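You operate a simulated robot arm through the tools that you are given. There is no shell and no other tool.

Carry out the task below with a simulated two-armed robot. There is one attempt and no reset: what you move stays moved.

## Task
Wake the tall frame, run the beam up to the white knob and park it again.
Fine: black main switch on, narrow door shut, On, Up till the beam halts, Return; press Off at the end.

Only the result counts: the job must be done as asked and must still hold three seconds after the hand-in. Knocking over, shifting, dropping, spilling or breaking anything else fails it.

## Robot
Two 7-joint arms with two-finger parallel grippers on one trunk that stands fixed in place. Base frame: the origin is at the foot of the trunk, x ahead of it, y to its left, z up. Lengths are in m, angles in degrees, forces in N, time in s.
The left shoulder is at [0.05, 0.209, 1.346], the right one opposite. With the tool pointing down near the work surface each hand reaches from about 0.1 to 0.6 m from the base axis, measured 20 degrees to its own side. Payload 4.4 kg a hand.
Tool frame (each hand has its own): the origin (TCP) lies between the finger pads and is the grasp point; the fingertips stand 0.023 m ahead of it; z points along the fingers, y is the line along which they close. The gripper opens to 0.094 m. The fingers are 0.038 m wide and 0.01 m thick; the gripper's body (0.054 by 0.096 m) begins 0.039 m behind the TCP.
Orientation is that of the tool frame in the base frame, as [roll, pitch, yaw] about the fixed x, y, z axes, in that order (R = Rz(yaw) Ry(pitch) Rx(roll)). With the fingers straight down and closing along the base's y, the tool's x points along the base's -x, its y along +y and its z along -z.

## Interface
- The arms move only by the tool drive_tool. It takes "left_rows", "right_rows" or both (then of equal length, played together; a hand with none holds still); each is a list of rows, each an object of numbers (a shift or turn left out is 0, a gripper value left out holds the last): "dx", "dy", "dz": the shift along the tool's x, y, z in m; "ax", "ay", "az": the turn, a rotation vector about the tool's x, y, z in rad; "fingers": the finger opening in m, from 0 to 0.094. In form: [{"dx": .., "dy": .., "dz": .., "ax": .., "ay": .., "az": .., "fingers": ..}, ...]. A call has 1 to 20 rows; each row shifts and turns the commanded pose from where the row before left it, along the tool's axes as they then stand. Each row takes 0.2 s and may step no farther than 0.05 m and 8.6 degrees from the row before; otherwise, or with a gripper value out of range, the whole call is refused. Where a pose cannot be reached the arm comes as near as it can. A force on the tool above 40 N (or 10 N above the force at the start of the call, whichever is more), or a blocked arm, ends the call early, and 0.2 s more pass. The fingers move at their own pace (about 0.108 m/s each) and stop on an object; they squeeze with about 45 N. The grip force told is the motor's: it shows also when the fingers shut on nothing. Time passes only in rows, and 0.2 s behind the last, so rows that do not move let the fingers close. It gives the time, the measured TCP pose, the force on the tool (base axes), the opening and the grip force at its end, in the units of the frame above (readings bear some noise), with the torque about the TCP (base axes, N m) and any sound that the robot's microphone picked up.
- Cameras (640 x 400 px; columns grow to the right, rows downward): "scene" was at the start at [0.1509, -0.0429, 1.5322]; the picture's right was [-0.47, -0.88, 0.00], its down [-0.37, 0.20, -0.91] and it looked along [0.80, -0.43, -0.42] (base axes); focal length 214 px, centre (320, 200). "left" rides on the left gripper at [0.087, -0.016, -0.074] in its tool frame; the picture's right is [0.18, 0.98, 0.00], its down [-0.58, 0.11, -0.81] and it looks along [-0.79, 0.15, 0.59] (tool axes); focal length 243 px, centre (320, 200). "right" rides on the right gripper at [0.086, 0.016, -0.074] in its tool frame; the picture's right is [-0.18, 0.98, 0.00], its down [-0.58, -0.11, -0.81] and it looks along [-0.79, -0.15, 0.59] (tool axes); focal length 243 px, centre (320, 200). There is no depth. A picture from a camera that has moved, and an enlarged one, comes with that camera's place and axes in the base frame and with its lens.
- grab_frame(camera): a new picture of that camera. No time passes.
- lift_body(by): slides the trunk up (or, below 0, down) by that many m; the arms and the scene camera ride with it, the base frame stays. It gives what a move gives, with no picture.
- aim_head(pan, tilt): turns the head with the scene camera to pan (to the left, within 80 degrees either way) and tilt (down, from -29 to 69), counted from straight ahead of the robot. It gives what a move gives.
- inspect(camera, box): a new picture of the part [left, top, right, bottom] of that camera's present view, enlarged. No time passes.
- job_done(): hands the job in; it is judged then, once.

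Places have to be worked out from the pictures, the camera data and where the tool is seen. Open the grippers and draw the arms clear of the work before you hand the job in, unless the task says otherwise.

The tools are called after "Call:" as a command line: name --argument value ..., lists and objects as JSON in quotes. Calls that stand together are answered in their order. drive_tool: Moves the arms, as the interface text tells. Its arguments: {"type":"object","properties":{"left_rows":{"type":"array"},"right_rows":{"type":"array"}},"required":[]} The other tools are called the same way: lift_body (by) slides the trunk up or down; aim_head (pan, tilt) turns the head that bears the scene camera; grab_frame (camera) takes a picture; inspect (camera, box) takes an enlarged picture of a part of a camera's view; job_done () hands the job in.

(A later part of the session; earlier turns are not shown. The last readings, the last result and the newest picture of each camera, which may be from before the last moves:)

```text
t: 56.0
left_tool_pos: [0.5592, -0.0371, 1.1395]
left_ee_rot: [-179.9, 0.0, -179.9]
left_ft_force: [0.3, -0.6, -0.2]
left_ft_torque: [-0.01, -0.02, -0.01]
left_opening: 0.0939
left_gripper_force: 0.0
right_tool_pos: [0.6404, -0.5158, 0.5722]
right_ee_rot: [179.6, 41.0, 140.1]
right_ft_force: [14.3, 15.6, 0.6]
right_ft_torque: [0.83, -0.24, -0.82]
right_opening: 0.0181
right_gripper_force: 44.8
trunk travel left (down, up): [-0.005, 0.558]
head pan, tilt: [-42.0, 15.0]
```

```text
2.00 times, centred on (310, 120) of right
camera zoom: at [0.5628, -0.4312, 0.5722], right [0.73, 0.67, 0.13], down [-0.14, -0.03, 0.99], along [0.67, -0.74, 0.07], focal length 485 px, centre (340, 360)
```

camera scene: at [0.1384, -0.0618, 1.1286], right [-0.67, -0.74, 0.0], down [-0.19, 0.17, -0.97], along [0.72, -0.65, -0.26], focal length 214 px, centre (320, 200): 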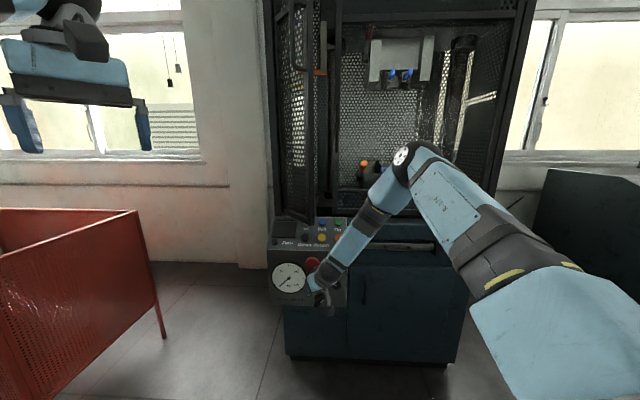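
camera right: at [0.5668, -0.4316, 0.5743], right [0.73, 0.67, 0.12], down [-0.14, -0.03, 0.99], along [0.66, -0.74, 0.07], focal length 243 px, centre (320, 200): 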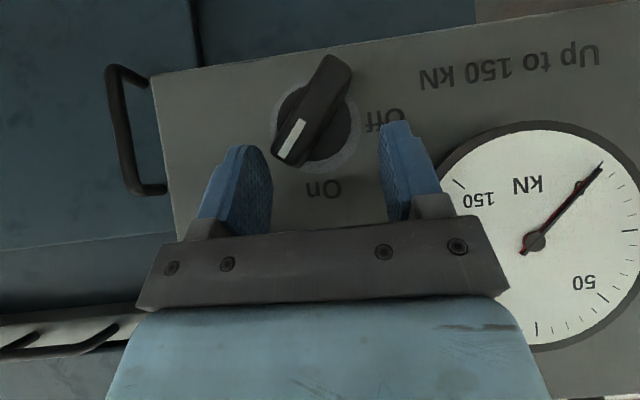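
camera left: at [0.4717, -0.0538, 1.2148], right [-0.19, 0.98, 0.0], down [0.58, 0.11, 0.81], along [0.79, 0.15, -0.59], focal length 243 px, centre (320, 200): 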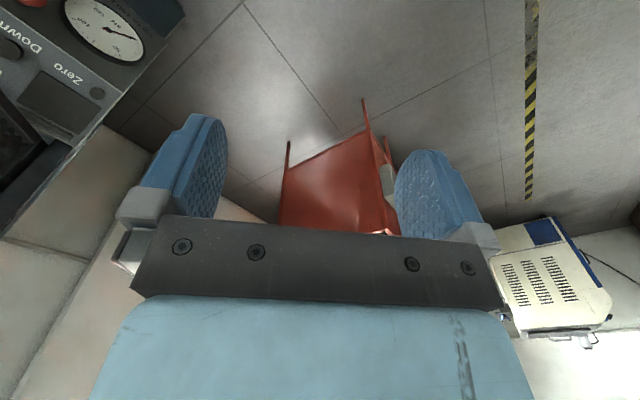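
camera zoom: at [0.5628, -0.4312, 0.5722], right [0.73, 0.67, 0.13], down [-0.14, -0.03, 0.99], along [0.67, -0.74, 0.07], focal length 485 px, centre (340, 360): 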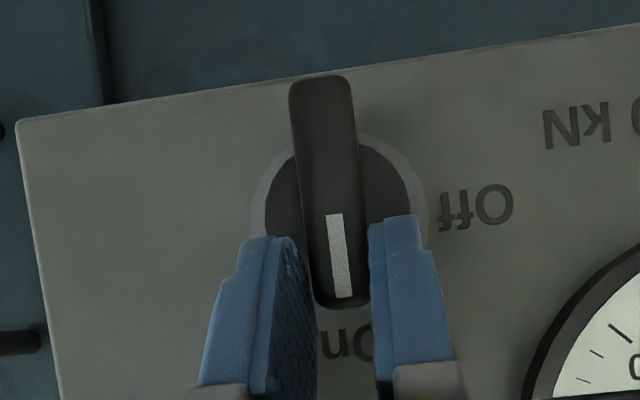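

The bar is now upright with its line pointing to On. To make sure it's fully at the end of its travel, I nudge the gripped upper half a few mm to the left.

Call:
drive_tool --right_rows '[{"dy": 0.003}, {"dy": 0.003}, {"dy": 0.002}, {}]'

Call:
inspect --camera "right" --box '[190, 20, 430, 220]'

```text
t: 57.0
left_tool_pos: [0.5593, -0.0381, 1.1389]
left_ee_rot: [180.0, -0.1, -180.0]
left_ft_force: [-0.3, 1.2, -0.4]
left_ft_torque: [-0.01, 0.03, -0.01]
left_opening: 0.0938
left_gripper_force: 0.0
right_tool_pos: [0.642, -0.5174, 0.573]
right_ee_rot: [-179.9, 40.9, 139.9]
right_ft_force: [-14.7, -26.2, -7.4]
right_ft_torque: [-0.76, -0.43, -1.55]
right_opening: 0.0179
right_gripper_force: 45.0
right hand out of reach, approached as far as the arm can: row 3
trunk travel left (down, up): [-0.005, 0.558]
head pan, tilt: [-42.0, 15.0]
```

```text
2.00 times, centred on (310, 120) of right
camera zoom: at [0.5639, -0.4301, 0.5723], right [0.74, 0.66, 0.12], down [-0.14, -0.03, 0.99], along [0.66, -0.75, 0.07], focal length 485 px, centre (340, 360)
```

zoom: 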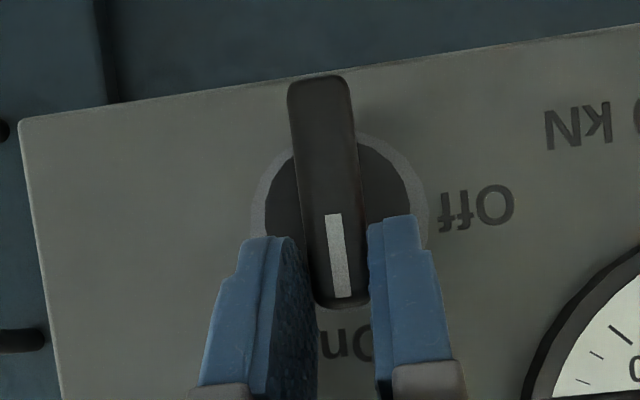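

The bar resists equally both ways now, so it is seated at On. I open the fingers and retreat straight outward from the panel.

Call:
drive_tool --right_rows '[{"dy": -0.003, "fingers": 0.05}, {"fingers": 0.06}, {}, {"dx": 0.0113, "dy": 0.0013, "dz": -0.0098}, {"dx": 0.0226, "dy": 0.0027, "dz": -0.0196}, {"dx": 0.0301, "dy": 0.0036, "dz": -0.0261}, {}]'

Call:
grab_frame --camera "right"

Call:
inspect --camera "scene" --box '[270, 210, 366, 310]'

```text
t: 58.6
left_tool_pos: [0.5591, -0.0377, 1.1394]
left_ee_rot: [-180.0, -0.1, -179.9]
left_ft_force: [0.4, 0.4, -0.8]
left_ft_torque: [0.05, 0.0, -0.01]
left_opening: 0.0942
left_gripper_force: 0.0
right_tool_pos: [0.5817, -0.4552, 0.5762]
right_ee_rot: [179.7, 41.0, 140.0]
right_ft_force: [0.2, -0.9, -0.2]
right_ft_torque: [0.01, -0.05, 0.01]
right_opening: 0.06
right_gripper_force: 0.1
trunk travel left (down, up): [-0.005, 0.558]
head pan, tilt: [-42.0, 15.0]
```

```text
taken
camera right: at [0.5041, -0.3698, 0.5761], right [0.73, 0.67, 0.12], down [-0.14, -0.03, 0.99], along [0.66, -0.74, 0.07], focal length 243 px, centre (320, 200)
```

right: 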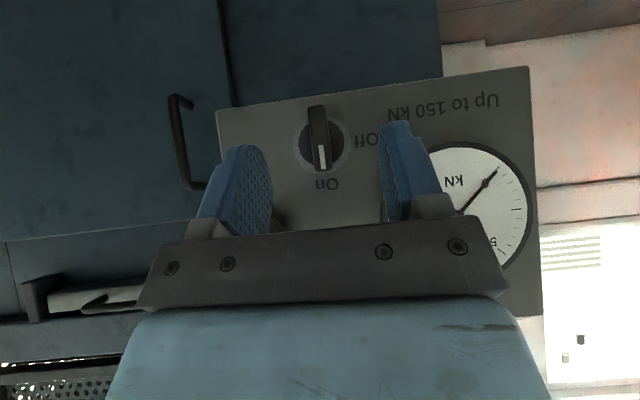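

```text
4.00 times, centred on (318, 260) of scene
camera zoom: at [0.139, -0.0621, 1.1283], right [-0.67, -0.74, 0.0], down [-0.19, 0.17, -0.97], along [0.72, -0.65, -0.26], focal length 858 px, centre (328, -40)
```

zoom: 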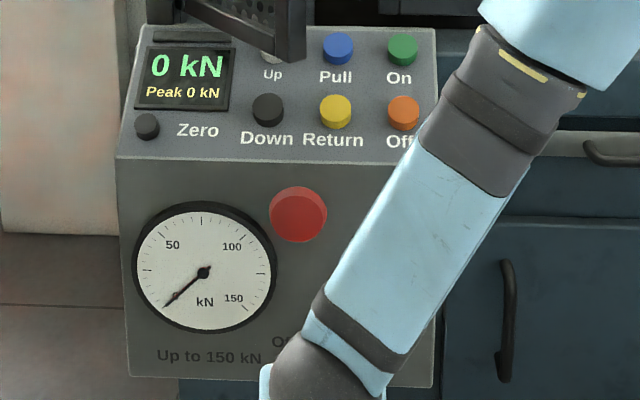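

The display lit up ("0 kN"), so the main switch is on. Now I must reset the red button: I rise at a safe distance and flatten the pitch so the open jaws can take the cap.

Call:
drive_tool --right_rows '[{"dx": -0.0234, "dy": 0.0072, "dz": -0.026}, {"dx": -0.0234, "dy": 0.0072, "dz": -0.026}, {"dx": -0.0234, "dy": 0.0072, "dz": -0.026}, {"dx": -0.0234, "dy": 0.0072, "dz": -0.026}, {"ay": -0.125, "fingers": 0.08}, {"ay": -0.125}, {"ay": -0.125}, {"ay": -0.125}, {}]'

Call:
grab_frame --camera "right"

Call:
grab_frame --camera "scene"

```text
t: 60.6
left_tool_pos: [0.5592, -0.0379, 1.1409]
left_ee_rot: [179.9, 0.0, -179.9]
left_ft_force: [-0.2, 0.2, -0.1]
left_ft_torque: [-0.01, -0.02, -0.02]
left_opening: 0.0939
left_gripper_force: 0.0
right_tool_pos: [0.6018, -0.4341, 0.7157]
right_ee_rot: [179.4, 69.7, 139.7]
right_ft_force: [-0.2, 0.0, 1.0]
right_ft_torque: [-0.01, 0.0, 0.02]
right_opening: 0.08
right_gripper_force: 0.2
trunk travel left (down, up): [-0.005, 0.558]
head pan, tilt: [-42.0, 15.0]
```

```text
taken
camera right: at [0.5343, -0.3577, 0.6605], right [0.68, 0.72, 0.18], down [-0.5, 0.27, 0.82], along [0.54, -0.65, 0.54], focal length 243 px, centre (320, 200)
```

right: 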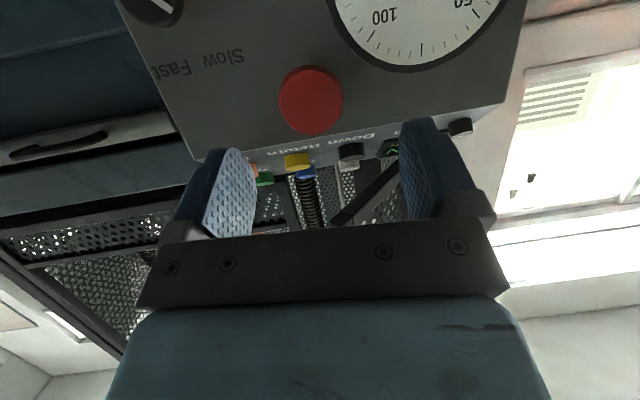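

```text
taken
camera scene: at [0.139, -0.062, 1.1284], right [-0.67, -0.74, 0.0], down [-0.19, 0.17, -0.97], along [0.72, -0.65, -0.26], focal length 214 px, centre (320, 200)
```

scene: 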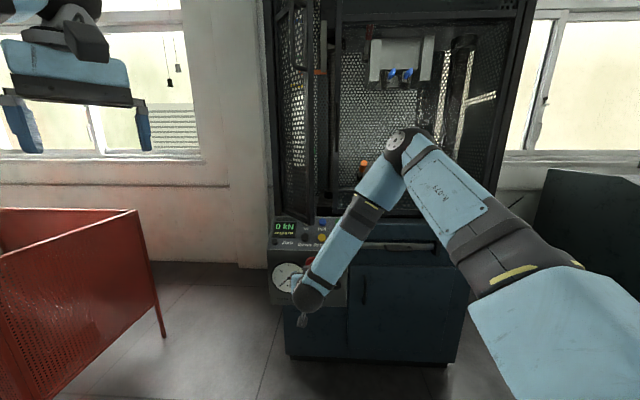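

The red cap centre is near (l 0.115, z 0.698, front f ≈ -0.835). I approach with the jaws open 66 mm, most of the way first.

Call:
drive_tool --right_rows '[{"dx": -0.0077, "dy": -0.0042, "dz": 0.03, "fingers": 0.066}, {"dx": -0.0077, "dy": -0.0042, "dz": 0.03}, {}]'

Call:
grab_frame --camera "right"

Call:
inspect --camera "scene" --box '[260, 220, 356, 320]'

```text
t: 61.4
left_tool_pos: [0.5596, -0.0382, 1.1384]
left_ee_rot: [-179.9, 0.0, -179.9]
left_ft_force: [-0.4, -0.2, -0.3]
left_ft_torque: [0.0, 0.0, -0.04]
left_opening: 0.0937
left_gripper_force: 0.0
right_tool_pos: [0.6447, -0.4782, 0.7107]
right_ee_rot: [179.4, 69.8, 139.7]
right_ft_force: [-0.1, -0.7, 0.8]
right_ft_torque: [0.01, -0.03, 0.02]
right_opening: 0.0659
right_gripper_force: 0.0
trunk travel left (down, up): [-0.005, 0.558]
head pan, tilt: [-42.0, 15.0]
```

```text
taken
camera right: at [0.5775, -0.4026, 0.6553], right [0.68, 0.72, 0.18], down [-0.5, 0.27, 0.83], along [0.54, -0.65, 0.54], focal length 243 px, centre (320, 200)
```

right: 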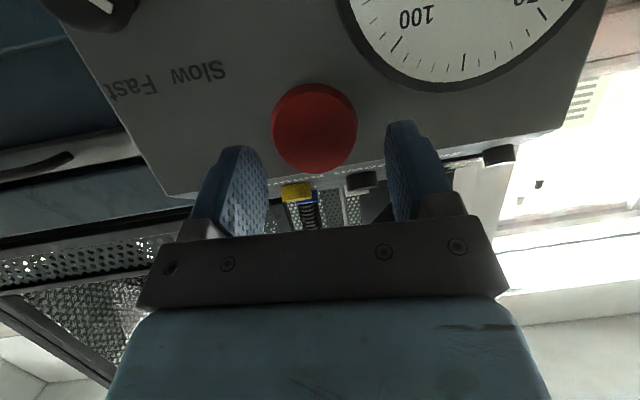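

```text
4.00 times, centred on (308, 270) of scene
camera zoom: at [0.139, -0.0621, 1.1284], right [-0.67, -0.74, 0.0], down [-0.19, 0.17, -0.97], along [0.72, -0.65, -0.26], focal length 858 px, centre (368, -80)
```

zoom: 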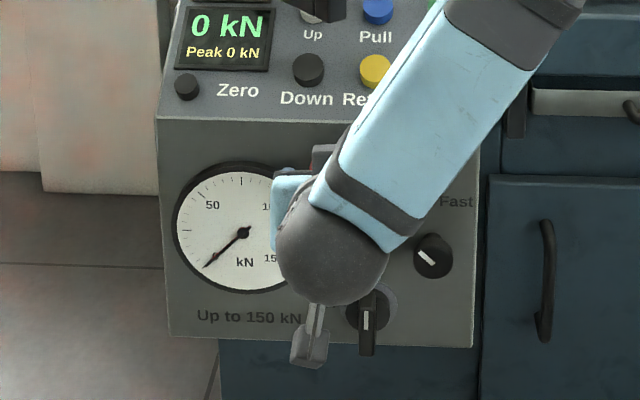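

The cap sits between the fingers. I advance the last 3 cm so the fingertips go around it and then close on it.

Call:
drive_tool --right_rows '[{"dx": -0.0028, "dy": -0.003, "dz": 0.0156}, {"dx": -0.0027, "dy": -0.003, "dz": 0.0156}, {}, {"fingers": 0.055}, {"fingers": 0.045}, {"fingers": 0.03}, {}]'

Call:
grab_frame --camera "right"

```text
t: 63.0
left_tool_pos: [0.5607, -0.0361, 1.1386]
left_ee_rot: [-179.9, -0.1, -179.9]
left_ft_force: [0.6, 1.3, 0.4]
left_ft_torque: [0.02, -0.01, -0.02]
left_opening: 0.0941
left_gripper_force: 0.1
right_tool_pos: [0.6663, -0.5023, 0.7034]
right_ee_rot: [179.6, 69.5, 140.0]
right_ft_force: [25.3, 25.3, -3.7]
right_ft_torque: [0.46, -0.07, 1.01]
right_opening: 0.0527
right_gripper_force: 44.9
trunk travel left (down, up): [-0.005, 0.558]
head pan, tilt: [-42.0, 15.0]
```

```text
taken
camera right: at [0.5981, -0.4263, 0.6487], right [0.67, 0.72, 0.18], down [-0.5, 0.27, 0.83], along [0.55, -0.64, 0.54], focal length 243 px, centre (320, 200)
```

right: 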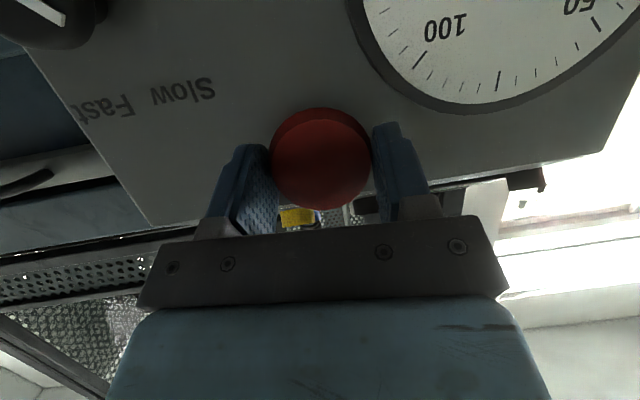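

The cap is gripped (52.7 mm). I relieve the sideways strain, then pull straight outward in small steps.

Call:
drive_tool --right_rows '[{"dy": 0.0025}, {}]'

Call:
drive_tool --right_rows '[{"dx": 0.0014, "dy": 0.0003, "dz": -0.0037}, {"dx": 0.0014, "dy": 0.0003, "dz": -0.0037}, {"dx": 0.0014, "dy": 0.0003, "dz": -0.0037}, {}]'

Call:
grab_frame --camera "right"

```text
t: 63.6
left_tool_pos: [0.5595, -0.036, 1.1386]
left_ee_rot: [-180.0, 0.0, -179.8]
left_ft_force: [0.3, -0.7, 0.3]
left_ft_torque: [-0.03, 0.0, 0.01]
left_opening: 0.0941
left_gripper_force: 0.0
right_tool_pos: [0.6649, -0.5023, 0.7036]
right_ee_rot: [179.7, 69.7, 140.0]
right_ft_force: [13.7, 19.5, 1.7]
right_ft_torque: [0.19, 0.3, 0.6]
right_opening: 0.0527
right_gripper_force: 45.7
trunk travel left (down, up): [-0.005, 0.558]
head pan, tilt: [-42.0, 15.0]
```

```text
t: 64.6
left_tool_pos: [0.5597, -0.0364, 1.1389]
left_ee_rot: [-179.9, 0.0, -179.8]
left_ft_force: [0.2, 0.1, -0.3]
left_ft_torque: [0.0, -0.02, -0.02]
left_opening: 0.0938
left_gripper_force: 0.0
right_tool_pos: [0.6563, -0.4931, 0.7042]
right_ee_rot: [179.7, 69.7, 140.1]
right_ft_force: [20.6, 16.6, 4.2]
right_ft_torque: [-0.51, -0.87, 0.55]
right_opening: 0.0526
right_gripper_force: 45.0
trunk travel left (down, up): [-0.005, 0.558]
head pan, tilt: [-42.0, 15.0]
```

```text
taken
camera right: at [0.5898, -0.4174, 0.6485], right [0.68, 0.72, 0.17], down [-0.5, 0.27, 0.82], along [0.54, -0.64, 0.54], focal length 243 px, centre (320, 200)
```

right: 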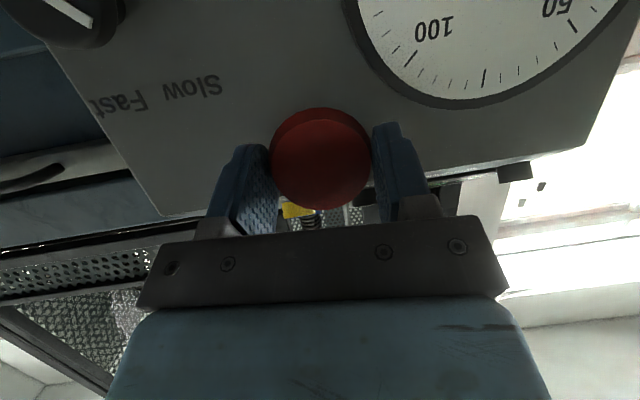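

The cap came out with the gripper (about 12 mm) at small force. I pull another couple of mm to feel for the outer stop.

Call:
drive_tool --right_rows '[{"dx": 0.0007, "dy": 0.0002, "dz": -0.0019}, {"dx": 0.0007, "dy": 0.0002, "dz": -0.0019}, {}]'

Call:
inspect --camera "right" --box '[220, 80, 420, 240]'

```text
t: 65.2
left_tool_pos: [0.5611, -0.039, 1.1372]
left_ee_rot: [180.0, 0.0, -179.9]
left_ft_force: [-0.6, 0.5, -0.6]
left_ft_torque: [0.0, 0.03, 0.0]
left_opening: 0.0942
left_gripper_force: 0.1
right_tool_pos: [0.6562, -0.4931, 0.7045]
right_ee_rot: [179.2, 70.0, 139.4]
right_ft_force: [12.2, -1.7, -3.7]
right_ft_torque: [0.12, 0.36, 0.82]
right_opening: 0.0524
right_gripper_force: 44.6
trunk travel left (down, up): [-0.005, 0.558]
head pan, tilt: [-42.0, 15.0]
stopped in row 2 (right hand): the force on the tool passed its limit at 41 N (the readings are from after the stop); the commanded pose is now the measured one
```

```text
2.50 times, centred on (320, 160) of right
camera zoom: at [0.5897, -0.4169, 0.6482], right [0.68, 0.72, 0.18], down [-0.5, 0.27, 0.82], along [0.54, -0.65, 0.54], focal length 606 px, centre (320, 300)
```

zoom: 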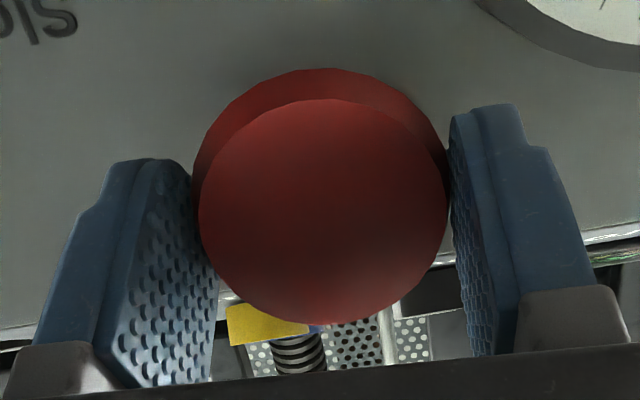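

The outer stop was felt, so the button should be fully out. I open the jaws and retreat straight outward, then check.

Call:
drive_tool --right_rows '[{"fingers": 0.07}, {}, {"dx": 0.0035, "dy": 0.0008, "dz": -0.0093}, {"dx": 0.0104, "dy": 0.0025, "dz": -0.028}, {"dx": 0.0138, "dy": 0.0033, "dz": -0.0374}, {"dx": 0.0138, "dy": 0.0033, "dz": -0.0374}, {}]'

Call:
inspect --camera "right" --box '[180, 0, 480, 240]'

Call:
inspect --camera "scene" --box '[270, 210, 366, 310]'

```text
t: 66.8
left_tool_pos: [0.5586, -0.0368, 1.14]
left_ee_rot: [180.0, 0.0, -179.9]
left_ft_force: [0.7, -0.6, 0.1]
left_ft_torque: [-0.02, -0.01, -0.05]
left_opening: 0.0941
left_gripper_force: 0.1
right_tool_pos: [0.571, -0.4096, 0.7049]
right_ee_rot: [179.2, 70.0, 139.4]
right_ft_force: [-0.1, 0.2, 0.7]
right_ft_torque: [0.0, 0.01, 0.0]
right_opening: 0.0702
right_gripper_force: 0.0
trunk travel left (down, up): [-0.005, 0.558]
head pan, tilt: [-42.0, 15.0]
```

```text
1.67 times, centred on (330, 120) of right
camera zoom: at [0.5045, -0.3335, 0.6491], right [0.68, 0.71, 0.18], down [-0.5, 0.27, 0.82], along [0.54, -0.65, 0.54], focal length 404 px, centre (303, 333)
```

zoom: 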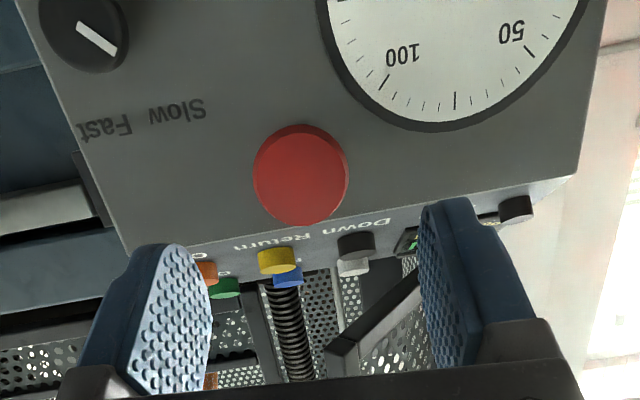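

```text
4.00 times, centred on (318, 260) of scene
camera zoom: at [0.139, -0.062, 1.1283], right [-0.67, -0.74, 0.0], down [-0.19, 0.17, -0.97], along [0.72, -0.65, -0.26], focal length 858 px, centre (328, -40)
```

zoom: 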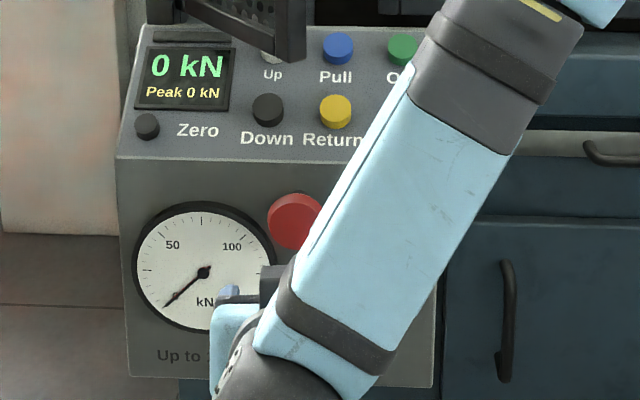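

The red button is out again, as before. Next is the door: I look at it with the head from the present height to fix its hinge and free edge.

Call:
aim_head --pan -42 --tilt 0

Call:
grab_frame --camera "scene"

Call:
inspect --camera "scene" --box '[250, 190, 370, 300]'

Call:
inspect --camera "scene" --box '[250, 80, 370, 190]'

```text
t: 67.5
left_tool_pos: [0.559, -0.0371, 1.1392]
left_ee_rot: [-179.9, 0.0, -179.8]
left_ft_force: [0.8, 0.4, 0.2]
left_ft_torque: [0.0, 0.04, 0.02]
left_opening: 0.0939
left_gripper_force: 0.2
right_tool_pos: [0.5716, -0.4115, 0.7059]
right_ee_rot: [179.2, 69.8, 139.5]
right_ft_force: [0.0, 0.6, 0.6]
right_ft_torque: [-0.01, -0.02, -0.01]
right_opening: 0.0701
right_gripper_force: 0.1
trunk travel left (down, up): [-0.005, 0.558]
head pan, tilt: [-42.0, 0.0]
```

```text
taken
camera scene: at [0.1365, -0.0598, 1.1524], right [-0.67, -0.74, 0.0], down [0.0, 0.0, -1.0], along [0.74, -0.67, 0.0], focal length 214 px, centre (320, 200)
```

scene: 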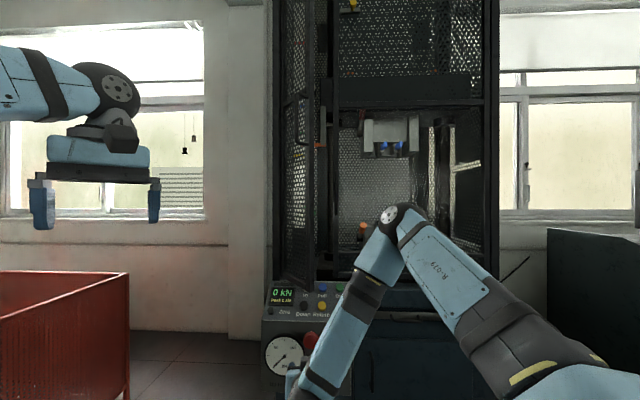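

```text
3.64 times, centred on (310, 245) of scene
camera zoom: at [0.1365, -0.0598, 1.1524], right [-0.67, -0.74, 0.0], down [0.0, 0.0, -1.0], along [0.74, -0.67, 0.0], focal length 780 px, centre (356, 36)
```

zoom: 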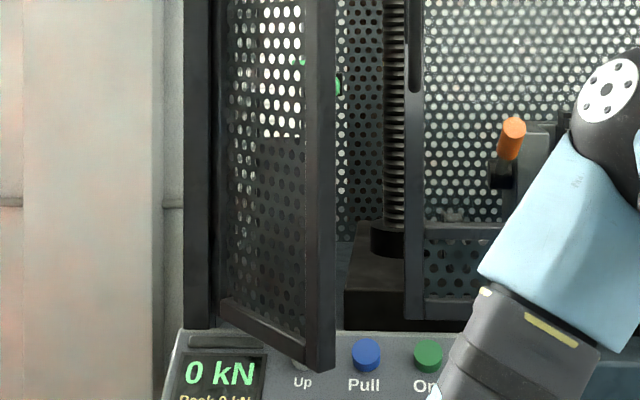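

```text
3.64 times, centred on (310, 135) of scene
camera zoom: at [0.1365, -0.0598, 1.1524], right [-0.67, -0.74, 0.0], down [0.0, 0.0, -1.0], along [0.74, -0.67, 0.0], focal length 780 px, centre (356, 436)
```

zoom: 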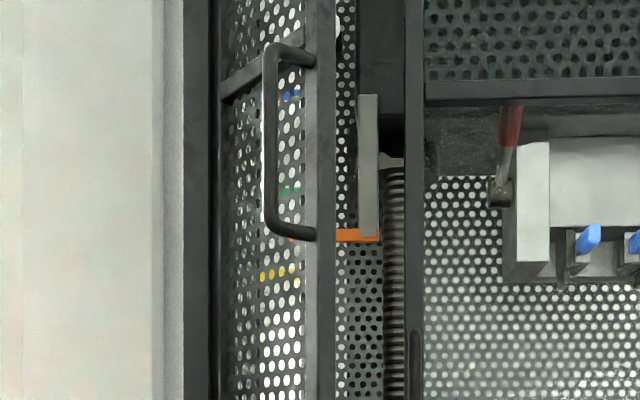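

From the level view: hinge near (l 0.263, f -1.06), free edge near (l 0.127, f -0.873), leaf about 0.233 m long and open about 54°. I close the fingers and raise the right hand to about z = 1.05 in front of the door.

Call:
drive_tool --right_rows '[{"dx": -0.0405, "dz": -0.0149, "fingers": 0.0}, {"dx": -0.0405, "dz": -0.0149}, {"dx": -0.0405, "dz": -0.0149}, {"dx": -0.0405, "dz": -0.0149}, {"dx": -0.0405, "dz": -0.0149}, {"dx": -0.0405, "dz": -0.0149}, {"dx": -0.0405, "dz": -0.0149}, {"dx": -0.0405, "dz": -0.0149}, {}]'

Call:
grab_frame --camera "scene"

Call:
grab_frame --camera "right"

```text
t: 69.5
left_tool_pos: [0.5578, -0.0377, 1.1396]
left_ee_rot: [180.0, 0.0, -179.9]
left_ft_force: [-0.5, -0.2, 1.1]
left_ft_torque: [0.0, 0.01, 0.03]
left_opening: 0.094
left_gripper_force: 0.0
right_tool_pos: [0.5676, -0.4087, 1.0495]
right_ee_rot: [179.1, 69.9, 139.5]
right_ft_force: [-0.7, -0.6, -0.6]
right_ft_torque: [0.03, 0.0, 0.0]
right_opening: 0.0
right_gripper_force: 42.6
trunk travel left (down, up): [-0.005, 0.558]
head pan, tilt: [-42.0, 0.0]
```

```text
taken
camera scene: at [0.1367, -0.06, 1.1524], right [-0.67, -0.74, 0.0], down [0.0, 0.0, -1.0], along [0.74, -0.67, 0.0], focal length 214 px, centre (320, 200)
```

scene: 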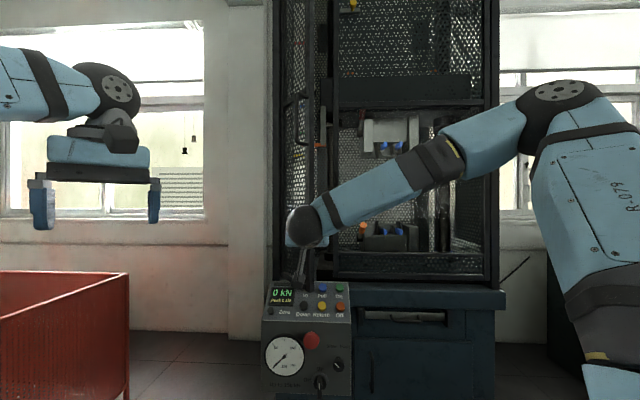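

```text
taken
camera right: at [0.5015, -0.3324, 0.9939], right [0.68, 0.71, 0.18], down [-0.5, 0.27, 0.82], along [0.54, -0.65, 0.54], focal length 243 px, centre (320, 200)
```

right: 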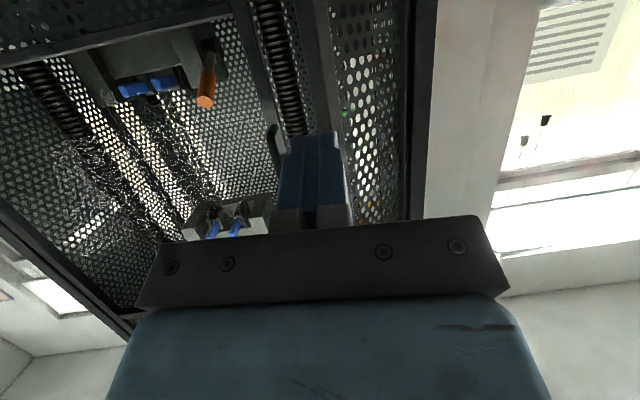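

The arm is comfortable here. I bring the closed fingertips to just in front of the door's outer face, a little left of its free edge.

Call:
drive_tool --right_rows '[{"dx": -0.0123, "dy": 0.0092, "dz": 0.0337}, {"dx": -0.0123, "dy": 0.0092, "dz": 0.0337}, {"dx": -0.0123, "dy": 0.0092, "dz": 0.0337}, {"dx": -0.0123, "dy": 0.0092, "dz": 0.0337}, {}]'

Call:
grab_frame --camera "right"

Call:
inspect --camera "scene" --box '[250, 170, 370, 300]'

```text
t: 70.8
left_tool_pos: [0.5588, -0.0379, 1.1394]
left_ee_rot: [-180.0, 0.1, -179.8]
left_ft_force: [0.1, -0.7, 0.0]
left_ft_torque: [0.0, -0.01, 0.01]
left_opening: 0.0942
left_gripper_force: 0.0
right_tool_pos: [0.7022, -0.4744, 1.0478]
right_ee_rot: [179.2, 70.0, 139.5]
right_ft_force: [0.0, 0.0, 0.6]
right_ft_torque: [0.01, 0.0, 0.0]
right_opening: 0.0
right_gripper_force: 42.6
trunk travel left (down, up): [-0.005, 0.558]
head pan, tilt: [-42.0, 0.0]
```

```text
taken
camera right: at [0.6356, -0.3973, 0.9935], right [0.68, 0.71, 0.18], down [-0.5, 0.27, 0.82], along [0.54, -0.65, 0.54], focal length 243 px, centre (320, 200)
```

right: 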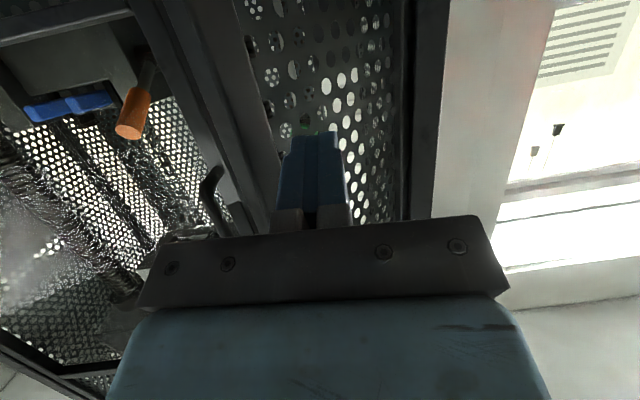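

```text
3.08 times, centred on (310, 235) of scene
camera zoom: at [0.1363, -0.0597, 1.1526], right [-0.67, -0.74, 0.0], down [0.0, 0.0, -1.0], along [0.74, -0.67, 0.0], focal length 660 px, centre (351, 92)
```

zoom: 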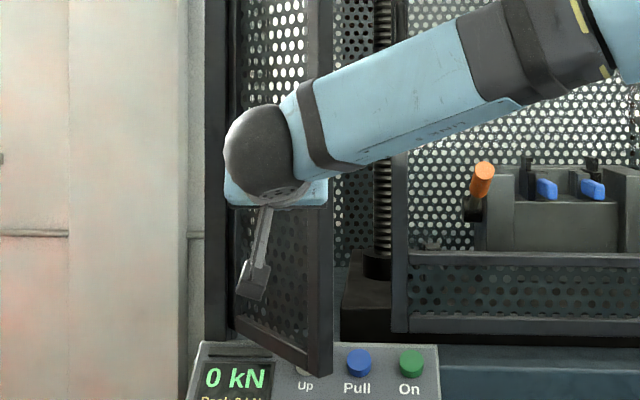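

I press inward onto the door and then follow it in and to the right in small steps.

Call:
drive_tool --right_rows '[{"dx": -0.0069, "dy": -0.0016, "dz": 0.0187}, {"dx": -0.0069, "dy": -0.0016, "dz": 0.0187}, {"dx": -0.0052, "dy": -0.0113, "dz": 0.0143}, {"dx": -0.0052, "dy": -0.0113, "dz": 0.0143}, {"dx": -0.0052, "dy": -0.0113, "dz": 0.0143}, {}]'

Call:
grab_frame --camera "right"

Call:
inspect --camera "scene" --box '[250, 170, 370, 300]'

```text
t: 72.2
left_tool_pos: [0.5591, -0.0373, 1.1391]
left_ee_rot: [-180.0, 0.0, -179.9]
left_ft_force: [-0.1, 0.0, 0.1]
left_ft_torque: [-0.01, -0.03, 0.01]
left_opening: 0.0939
left_gripper_force: 0.1
right_tool_pos: [0.7446, -0.556, 1.0503]
right_ee_rot: [179.2, 69.9, 139.4]
right_ft_force: [-0.9, 0.5, -0.1]
right_ft_torque: [-0.03, -0.02, -0.02]
right_opening: 0.0
right_gripper_force: 42.3
trunk travel left (down, up): [-0.005, 0.558]
head pan, tilt: [-42.0, 0.0]
```

```text
taken
camera right: at [0.6776, -0.4794, 0.9942], right [0.68, 0.71, 0.18], down [-0.5, 0.27, 0.82], along [0.54, -0.65, 0.54], focal length 243 px, centre (320, 200)
```

right: 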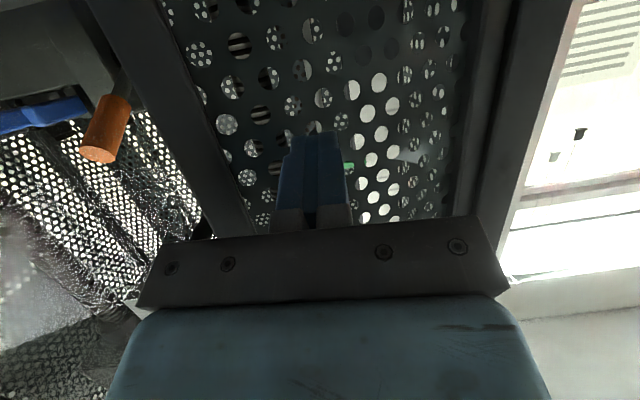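

```text
3.08 times, centred on (310, 235) of scene
camera zoom: at [0.1365, -0.0597, 1.1525], right [-0.67, -0.74, 0.0], down [0.0, 0.0, -1.0], along [0.74, -0.67, 0.0], focal length 660 px, centre (351, 92)
```

zoom: 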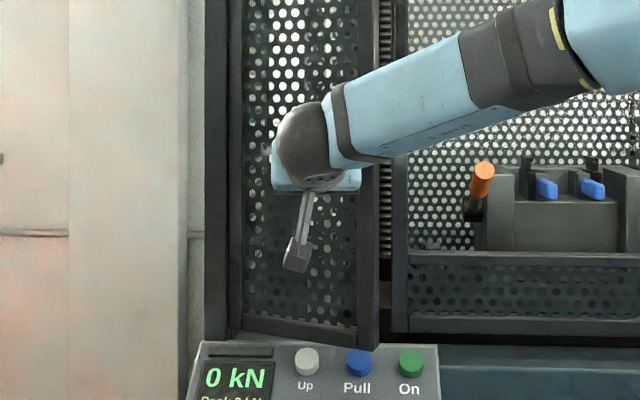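

The door follows with almost no force and is most of the way closed. I keep pushing inward.

Call:
drive_tool --right_rows '[{"dx": -0.0067, "dy": -0.0076, "dz": 0.0183}, {"dx": -0.0067, "dy": -0.0076, "dz": 0.0183}, {"dx": -0.0052, "dy": -0.0053, "dz": 0.0137}, {}]'

Call:
inspect --camera "scene" --box '[250, 170, 370, 300]'

```text
t: 72.9
left_tool_pos: [0.5564, -0.0354, 1.1393]
left_ee_rot: [-180.0, 0.1, -179.9]
left_ft_force: [0.2, 0.0, 0.6]
left_ft_torque: [0.04, -0.01, 0.0]
left_opening: 0.0937
left_gripper_force: 0.1
right_tool_pos: [0.7658, -0.598, 1.0509]
right_ee_rot: [178.9, 69.7, 139.3]
right_ft_force: [-11.0, 5.4, 3.2]
right_ft_torque: [-0.11, -0.15, -0.24]
right_opening: 0.0002
right_gripper_force: 42.2
trunk travel left (down, up): [-0.005, 0.558]
head pan, tilt: [-42.0, 0.0]
stopped in row 3 (right hand): the force on the tool passed its limit at 48 N (the readings are from after the stop); the commanded pose is now the measured one
```

```text
3.08 times, centred on (310, 235) of scene
camera zoom: at [0.1347, -0.059, 1.1529], right [-0.67, -0.74, 0.0], down [0.0, 0.0, -1.0], along [0.74, -0.67, 0.0], focal length 660 px, centre (351, 92)
```

zoom: 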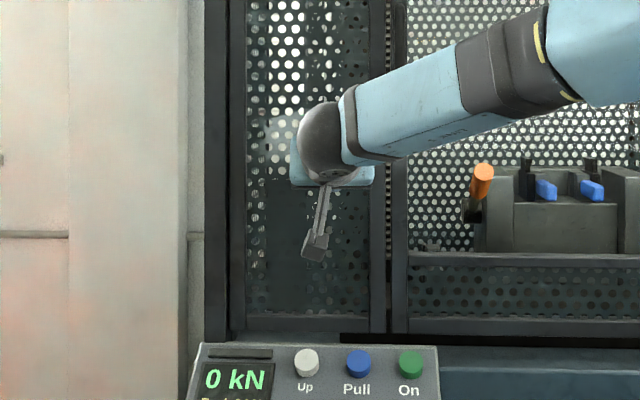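

The door hit its stop (48 N) and looks flush. I give one gentle extra push nearer the free edge and then back off to check it stays shut.

Call:
drive_tool --right_rows '[{"dx": 0.0017, "dy": -0.02, "dz": -0.008}, {"dx": -0.0017, "dy": -0.0154, "dz": 0.0036}, {"dx": -0.0017, "dy": -0.0004, "dz": 0.0047}, {"dx": -0.0017, "dy": -0.0004, "dz": 0.0047}, {}]'

Call:
drive_tool --right_rows '[{"dx": 0.0103, "dy": 0.0024, "dz": -0.0281}, {"dx": 0.0103, "dy": 0.0024, "dz": -0.0281}, {"dx": 0.0137, "dy": 0.0031, "dz": -0.0374}, {"dx": 0.0137, "dy": 0.0031, "dz": -0.0374}, {}]'

Call:
grab_frame --camera "scene"

Call:
inspect --camera "scene" --box '[250, 170, 370, 300]'

Call:
grab_frame --camera "right"

```text
t: 73.8
left_tool_pos: [0.5556, -0.0365, 1.1399]
left_ee_rot: [-179.9, 0.2, -179.9]
left_ft_force: [-0.4, 0.5, -0.4]
left_ft_torque: [-0.01, -0.02, 0.03]
left_opening: 0.0941
left_gripper_force: 0.0
right_tool_pos: [0.7435, -0.6207, 1.0501]
right_ee_rot: [179.0, 69.5, 139.9]
right_ft_force: [-21.7, 14.1, 1.5]
right_ft_torque: [-0.15, -0.25, -0.32]
right_opening: 0.0
right_gripper_force: 42.6
trunk travel left (down, up): [-0.005, 0.558]
head pan, tilt: [-42.0, 0.0]
stopped in row 4 (right hand): the force on the tool passed its limit at 51 N (the readings are from after the stop); the commanded pose is now the measured one
```

```text
t: 75.0
left_tool_pos: [0.5591, -0.038, 1.1382]
left_ee_rot: [-179.9, -0.1, -180.0]
left_ft_force: [-0.5, -0.2, -0.5]
left_ft_torque: [0.02, 0.0, -0.02]
left_opening: 0.0939
left_gripper_force: 0.1
right_tool_pos: [0.6453, -0.5271, 1.0495]
right_ee_rot: [179.3, 69.3, 139.9]
right_ft_force: [-1.1, 0.2, 0.4]
right_ft_torque: [0.01, 0.02, 0.07]
right_opening: 0.0002
right_gripper_force: 42.6
trunk travel left (down, up): [-0.005, 0.558]
head pan, tilt: [-42.0, 0.0]
```

```text
taken
camera scene: at [0.1365, -0.0599, 1.1524], right [-0.67, -0.74, 0.0], down [0.0, 0.0, -1.0], along [0.74, -0.67, 0.0], focal length 214 px, centre (320, 200)
```

scene: 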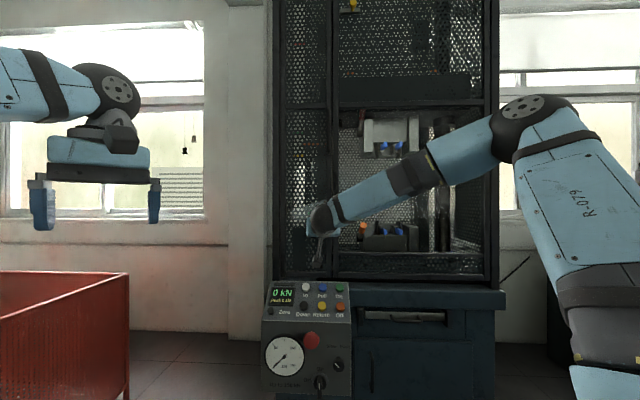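

```text
3.08 times, centred on (310, 235) of scene
camera zoom: at [0.1365, -0.0599, 1.1524], right [-0.67, -0.74, 0.0], down [0.0, 0.0, -1.0], along [0.74, -0.67, 0.0], focal length 660 px, centre (351, 92)
```

zoom: 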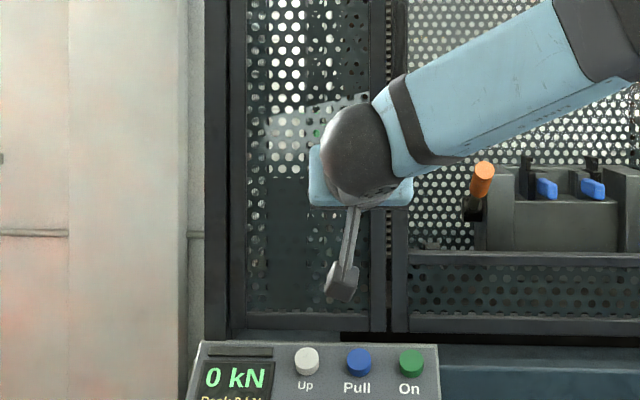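

```text
taken
camera right: at [0.5768, -0.4509, 0.9939], right [0.67, 0.72, 0.18], down [-0.5, 0.26, 0.83], along [0.55, -0.65, 0.53], focal length 243 px, centre (320, 200)
```

right: 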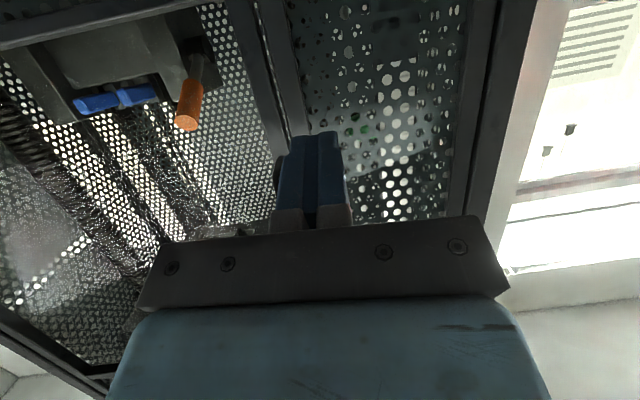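

The door is shut and flush. Now I pitch the tool to 45° (normal to the button face) and move above the green On button.

Call:
drive_tool --right_rows '[{"ay": 0.1417}, {"ay": 0.1417}, {"ay": 0.1417}, {"ax": 0.06, "az": 0.06}, {"dx": 0.0141, "dy": -0.0122, "dz": 0.0352}, {"dx": 0.0141, "dy": -0.0122, "dz": 0.0352}, {"dx": 0.0141, "dy": -0.0122, "dz": 0.0352}, {"dx": 0.0141, "dy": -0.0122, "dz": 0.0352}, {"dx": 0.0141, "dy": -0.0122, "dz": 0.0352}, {}]'

Call:
grab_frame --camera "right"

Call:
inspect --camera "scene" --box '[250, 220, 370, 330]'

```text
t: 77.2
left_tool_pos: [0.5594, -0.0367, 1.1381]
left_ee_rot: [179.9, 0.0, -180.0]
left_ft_force: [-0.8, -0.4, -0.5]
left_ft_torque: [-0.02, 0.0, 0.02]
left_opening: 0.0942
left_gripper_force: 0.0
right_tool_pos: [0.6554, -0.6198, 0.8718]
right_ee_rot: [179.6, 44.9, 135.5]
right_ft_force: [-0.4, 1.1, -0.3]
right_ft_torque: [0.02, 0.02, -0.03]
right_opening: 0.0001
right_gripper_force: 42.6
trunk travel left (down, up): [-0.005, 0.558]
head pan, tilt: [-42.0, 0.0]
```

```text
taken
camera right: at [0.5848, -0.5294, 0.8633], right [0.78, 0.61, 0.13], down [-0.19, 0.03, 0.98], along [0.6, -0.79, 0.14], focal length 243 px, centre (320, 200)
```

right: 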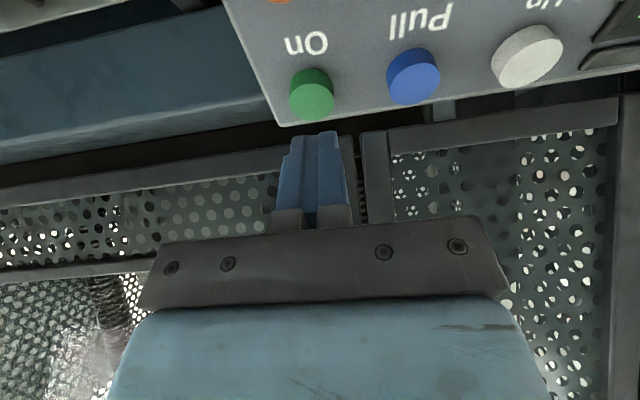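

```text
3.64 times, centred on (310, 275) of scene
camera zoom: at [0.1363, -0.0595, 1.1526], right [-0.67, -0.74, 0.0], down [0.0, 0.0, -1.0], along [0.74, -0.67, 0.0], focal length 780 px, centre (356, -73)
```

zoom: 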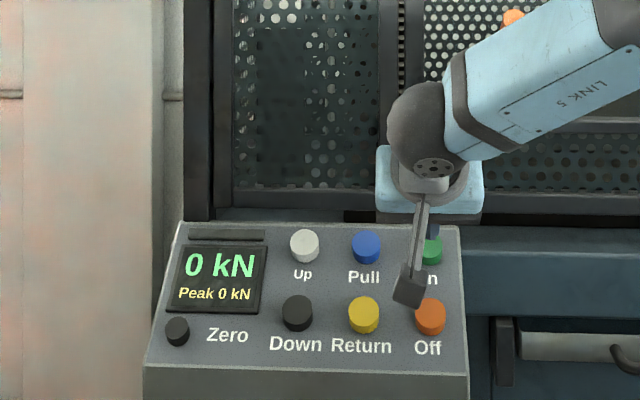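

The fingertip is about 6 cm from the On button along the tool axis. I shift 4 mm right, advance 4.5 cm, then press in small steps.

Call:
drive_tool --right_rows '[{"dy": -0.002, "dz": 0.0225}, {"dy": -0.002, "dz": 0.0225}, {}]'

Call:
grab_frame --camera "right"

```text
t: 78.0
left_tool_pos: [0.56, -0.0375, 1.1381]
left_ee_rot: [-179.9, -0.1, -179.8]
left_ft_force: [1.1, -0.1, 0.3]
left_ft_torque: [-0.01, 0.02, 0.0]
left_opening: 0.0939
left_gripper_force: 0.1
right_tool_pos: [0.6767, -0.6451, 0.8414]
right_ee_rot: [179.6, 45.0, 135.5]
right_ft_force: [-0.7, -0.5, -0.3]
right_ft_torque: [-0.01, -0.01, 0.01]
right_opening: 0.0
right_gripper_force: 42.4
trunk travel left (down, up): [-0.005, 0.558]
head pan, tilt: [-42.0, 0.0]
```

```text
taken
camera right: at [0.6056, -0.5548, 0.8326], right [0.78, 0.61, 0.13], down [-0.19, 0.03, 0.98], along [0.6, -0.79, 0.14], focal length 243 px, centre (320, 200)
```

right: 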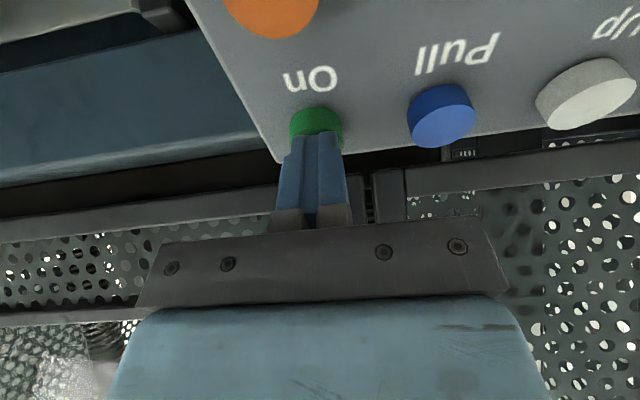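

Well aligned with the green button; I press on in small steps.

Call:
drive_tool --right_rows '[{"dz": 0.004}, {"dz": 0.004}, {"dz": 0.003}, {"dz": 0.003}, {"dz": 0.002}]'

Call:
inspect --camera "right" --box '[200, 0, 500, 200]'

```text
t: 79.0
left_tool_pos: [0.555, -0.0358, 1.1414]
left_ee_rot: [-180.0, 0.2, -179.9]
left_ft_force: [-0.9, 0.1, 0.1]
left_ft_torque: [-0.03, -0.03, 0.01]
left_opening: 0.0939
left_gripper_force: 0.0
right_tool_pos: [0.6808, -0.6491, 0.8372]
right_ee_rot: [179.5, 45.2, 135.5]
right_ft_force: [-26.1, 9.8, 17.5]
right_ft_torque: [0.2, 0.66, -0.12]
right_opening: 0.0
right_gripper_force: 42.5
trunk travel left (down, up): [-0.005, 0.558]
head pan, tilt: [-42.0, 0.0]
heard: click
stopped in row 5 (right hand): the force on the tool passed its limit at 43 N (the readings are from after the stop); the commanded pose is now the measured one
```

```text
2.00 times, centred on (350, 100) of right
camera zoom: at [0.6111, -0.5588, 0.8283], right [0.78, 0.61, 0.14], down [-0.2, 0.03, 0.98], along [0.6, -0.79, 0.14], focal length 485 px, centre (260, 400)
```

zoom: 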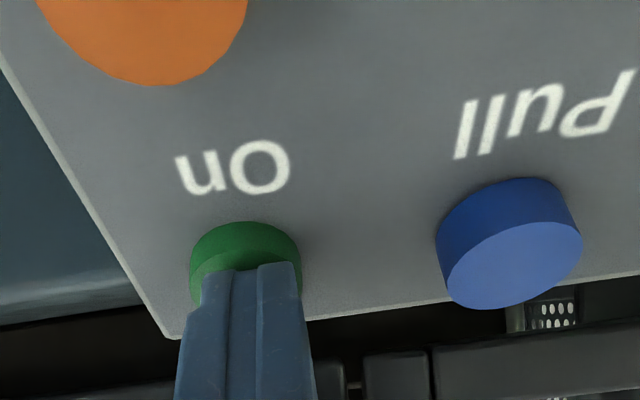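

A click was heard as the On button bottomed out. I back off along the tool axis and check the panel and any sound.

Call:
drive_tool --right_rows '[{"dz": -0.01}, {"dz": -0.02}, {"dz": -0.02}, {}]'

Call:
grab_frame --camera "right"

Call:
grab_frame --camera "scene"

Call:
inspect --camera "scene" --box '[250, 220, 370, 330]'

```text
t: 80.0
left_tool_pos: [0.5591, -0.0373, 1.1382]
left_ee_rot: [180.0, -0.1, -179.8]
left_ft_force: [0.4, -0.1, -0.4]
left_ft_torque: [0.02, 0.0, 0.04]
left_opening: 0.094
left_gripper_force: 0.0
right_tool_pos: [0.6587, -0.6253, 0.8664]
right_ee_rot: [179.6, 44.8, 135.6]
right_ft_force: [0.5, 0.0, 0.1]
right_ft_torque: [0.01, 0.01, -0.01]
right_opening: 0.0001
right_gripper_force: 42.5
trunk travel left (down, up): [-0.005, 0.558]
head pan, tilt: [-42.0, 0.0]
```

```text
taken
camera right: at [0.5885, -0.5351, 0.8574], right [0.78, 0.61, 0.13], down [-0.19, 0.03, 0.98], along [0.6, -0.79, 0.14], focal length 243 px, centre (320, 200)
```

right: 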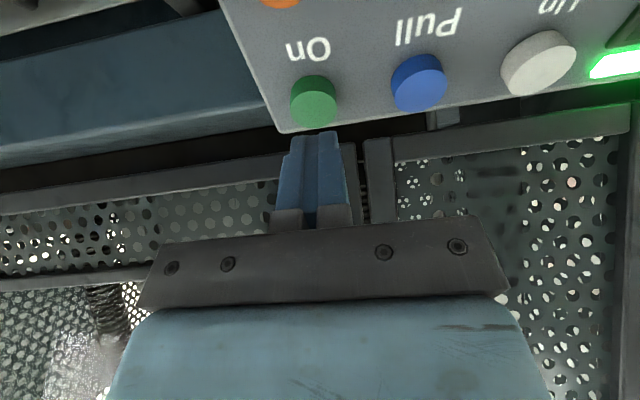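

```text
taken
camera scene: at [0.1366, -0.06, 1.1524], right [-0.67, -0.74, 0.0], down [0.0, 0.0, -1.0], along [0.74, -0.67, 0.0], focal length 214 px, centre (320, 200)
```

scene: 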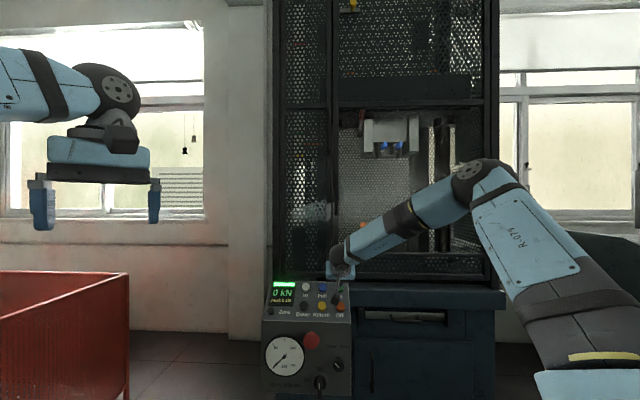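

```text
3.64 times, centred on (310, 275) of scene
camera zoom: at [0.1366, -0.06, 1.1524], right [-0.67, -0.74, 0.0], down [0.0, 0.0, -1.0], along [0.74, -0.67, 0.0], focal length 780 px, centre (356, -73)
```

zoom: 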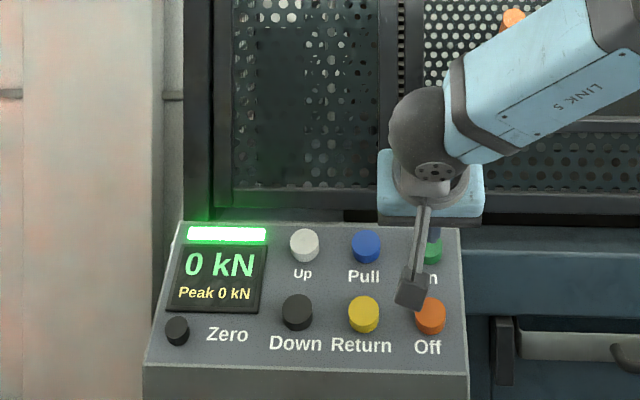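

The green lamp is lit: the machine is awake. I move 13 cm left to above the white Up button at the same standoff.

Call:
drive_tool --right_rows '[{"dy": 0.043}, {"dy": 0.043}, {"dy": 0.043}, {"dz": 0.015}, {}]'

Call:
grab_frame --camera "right"

Call:
inspect --camera "scene" --box '[250, 220, 370, 330]'

```text
t: 81.2
left_tool_pos: [0.559, -0.0378, 1.1385]
left_ee_rot: [-180.0, 0.0, -179.9]
left_ft_force: [-0.7, 0.2, 0.5]
left_ft_torque: [0.01, -0.01, 0.03]
left_opening: 0.094
left_gripper_force: 0.0
right_tool_pos: [0.757, -0.5409, 0.8567]
right_ee_rot: [179.7, 44.9, 135.5]
right_ft_force: [0.4, 0.2, 0.5]
right_ft_torque: [-0.03, 0.01, 0.0]
right_opening: 0.0
right_gripper_force: 42.2
trunk travel left (down, up): [-0.005, 0.558]
head pan, tilt: [-42.0, 0.0]
```

```text
taken
camera right: at [0.6867, -0.4498, 0.8483], right [0.78, 0.61, 0.14], down [-0.19, 0.03, 0.98], along [0.6, -0.79, 0.14], focal length 243 px, centre (320, 200)
```

right: 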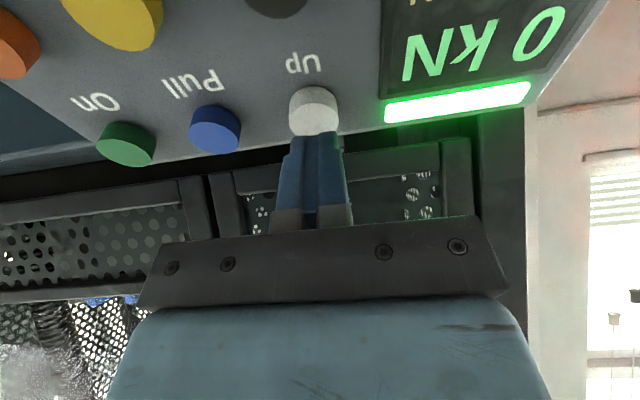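

```text
3.64 times, centred on (310, 275) of scene
camera zoom: at [0.1364, -0.0599, 1.1525], right [-0.67, -0.74, 0.0], down [0.0, 0.0, -1.0], along [0.74, -0.67, 0.0], focal length 780 px, centre (356, -73)
```

zoom: 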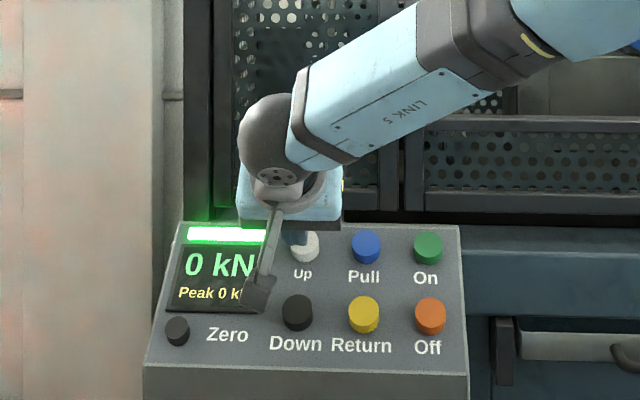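

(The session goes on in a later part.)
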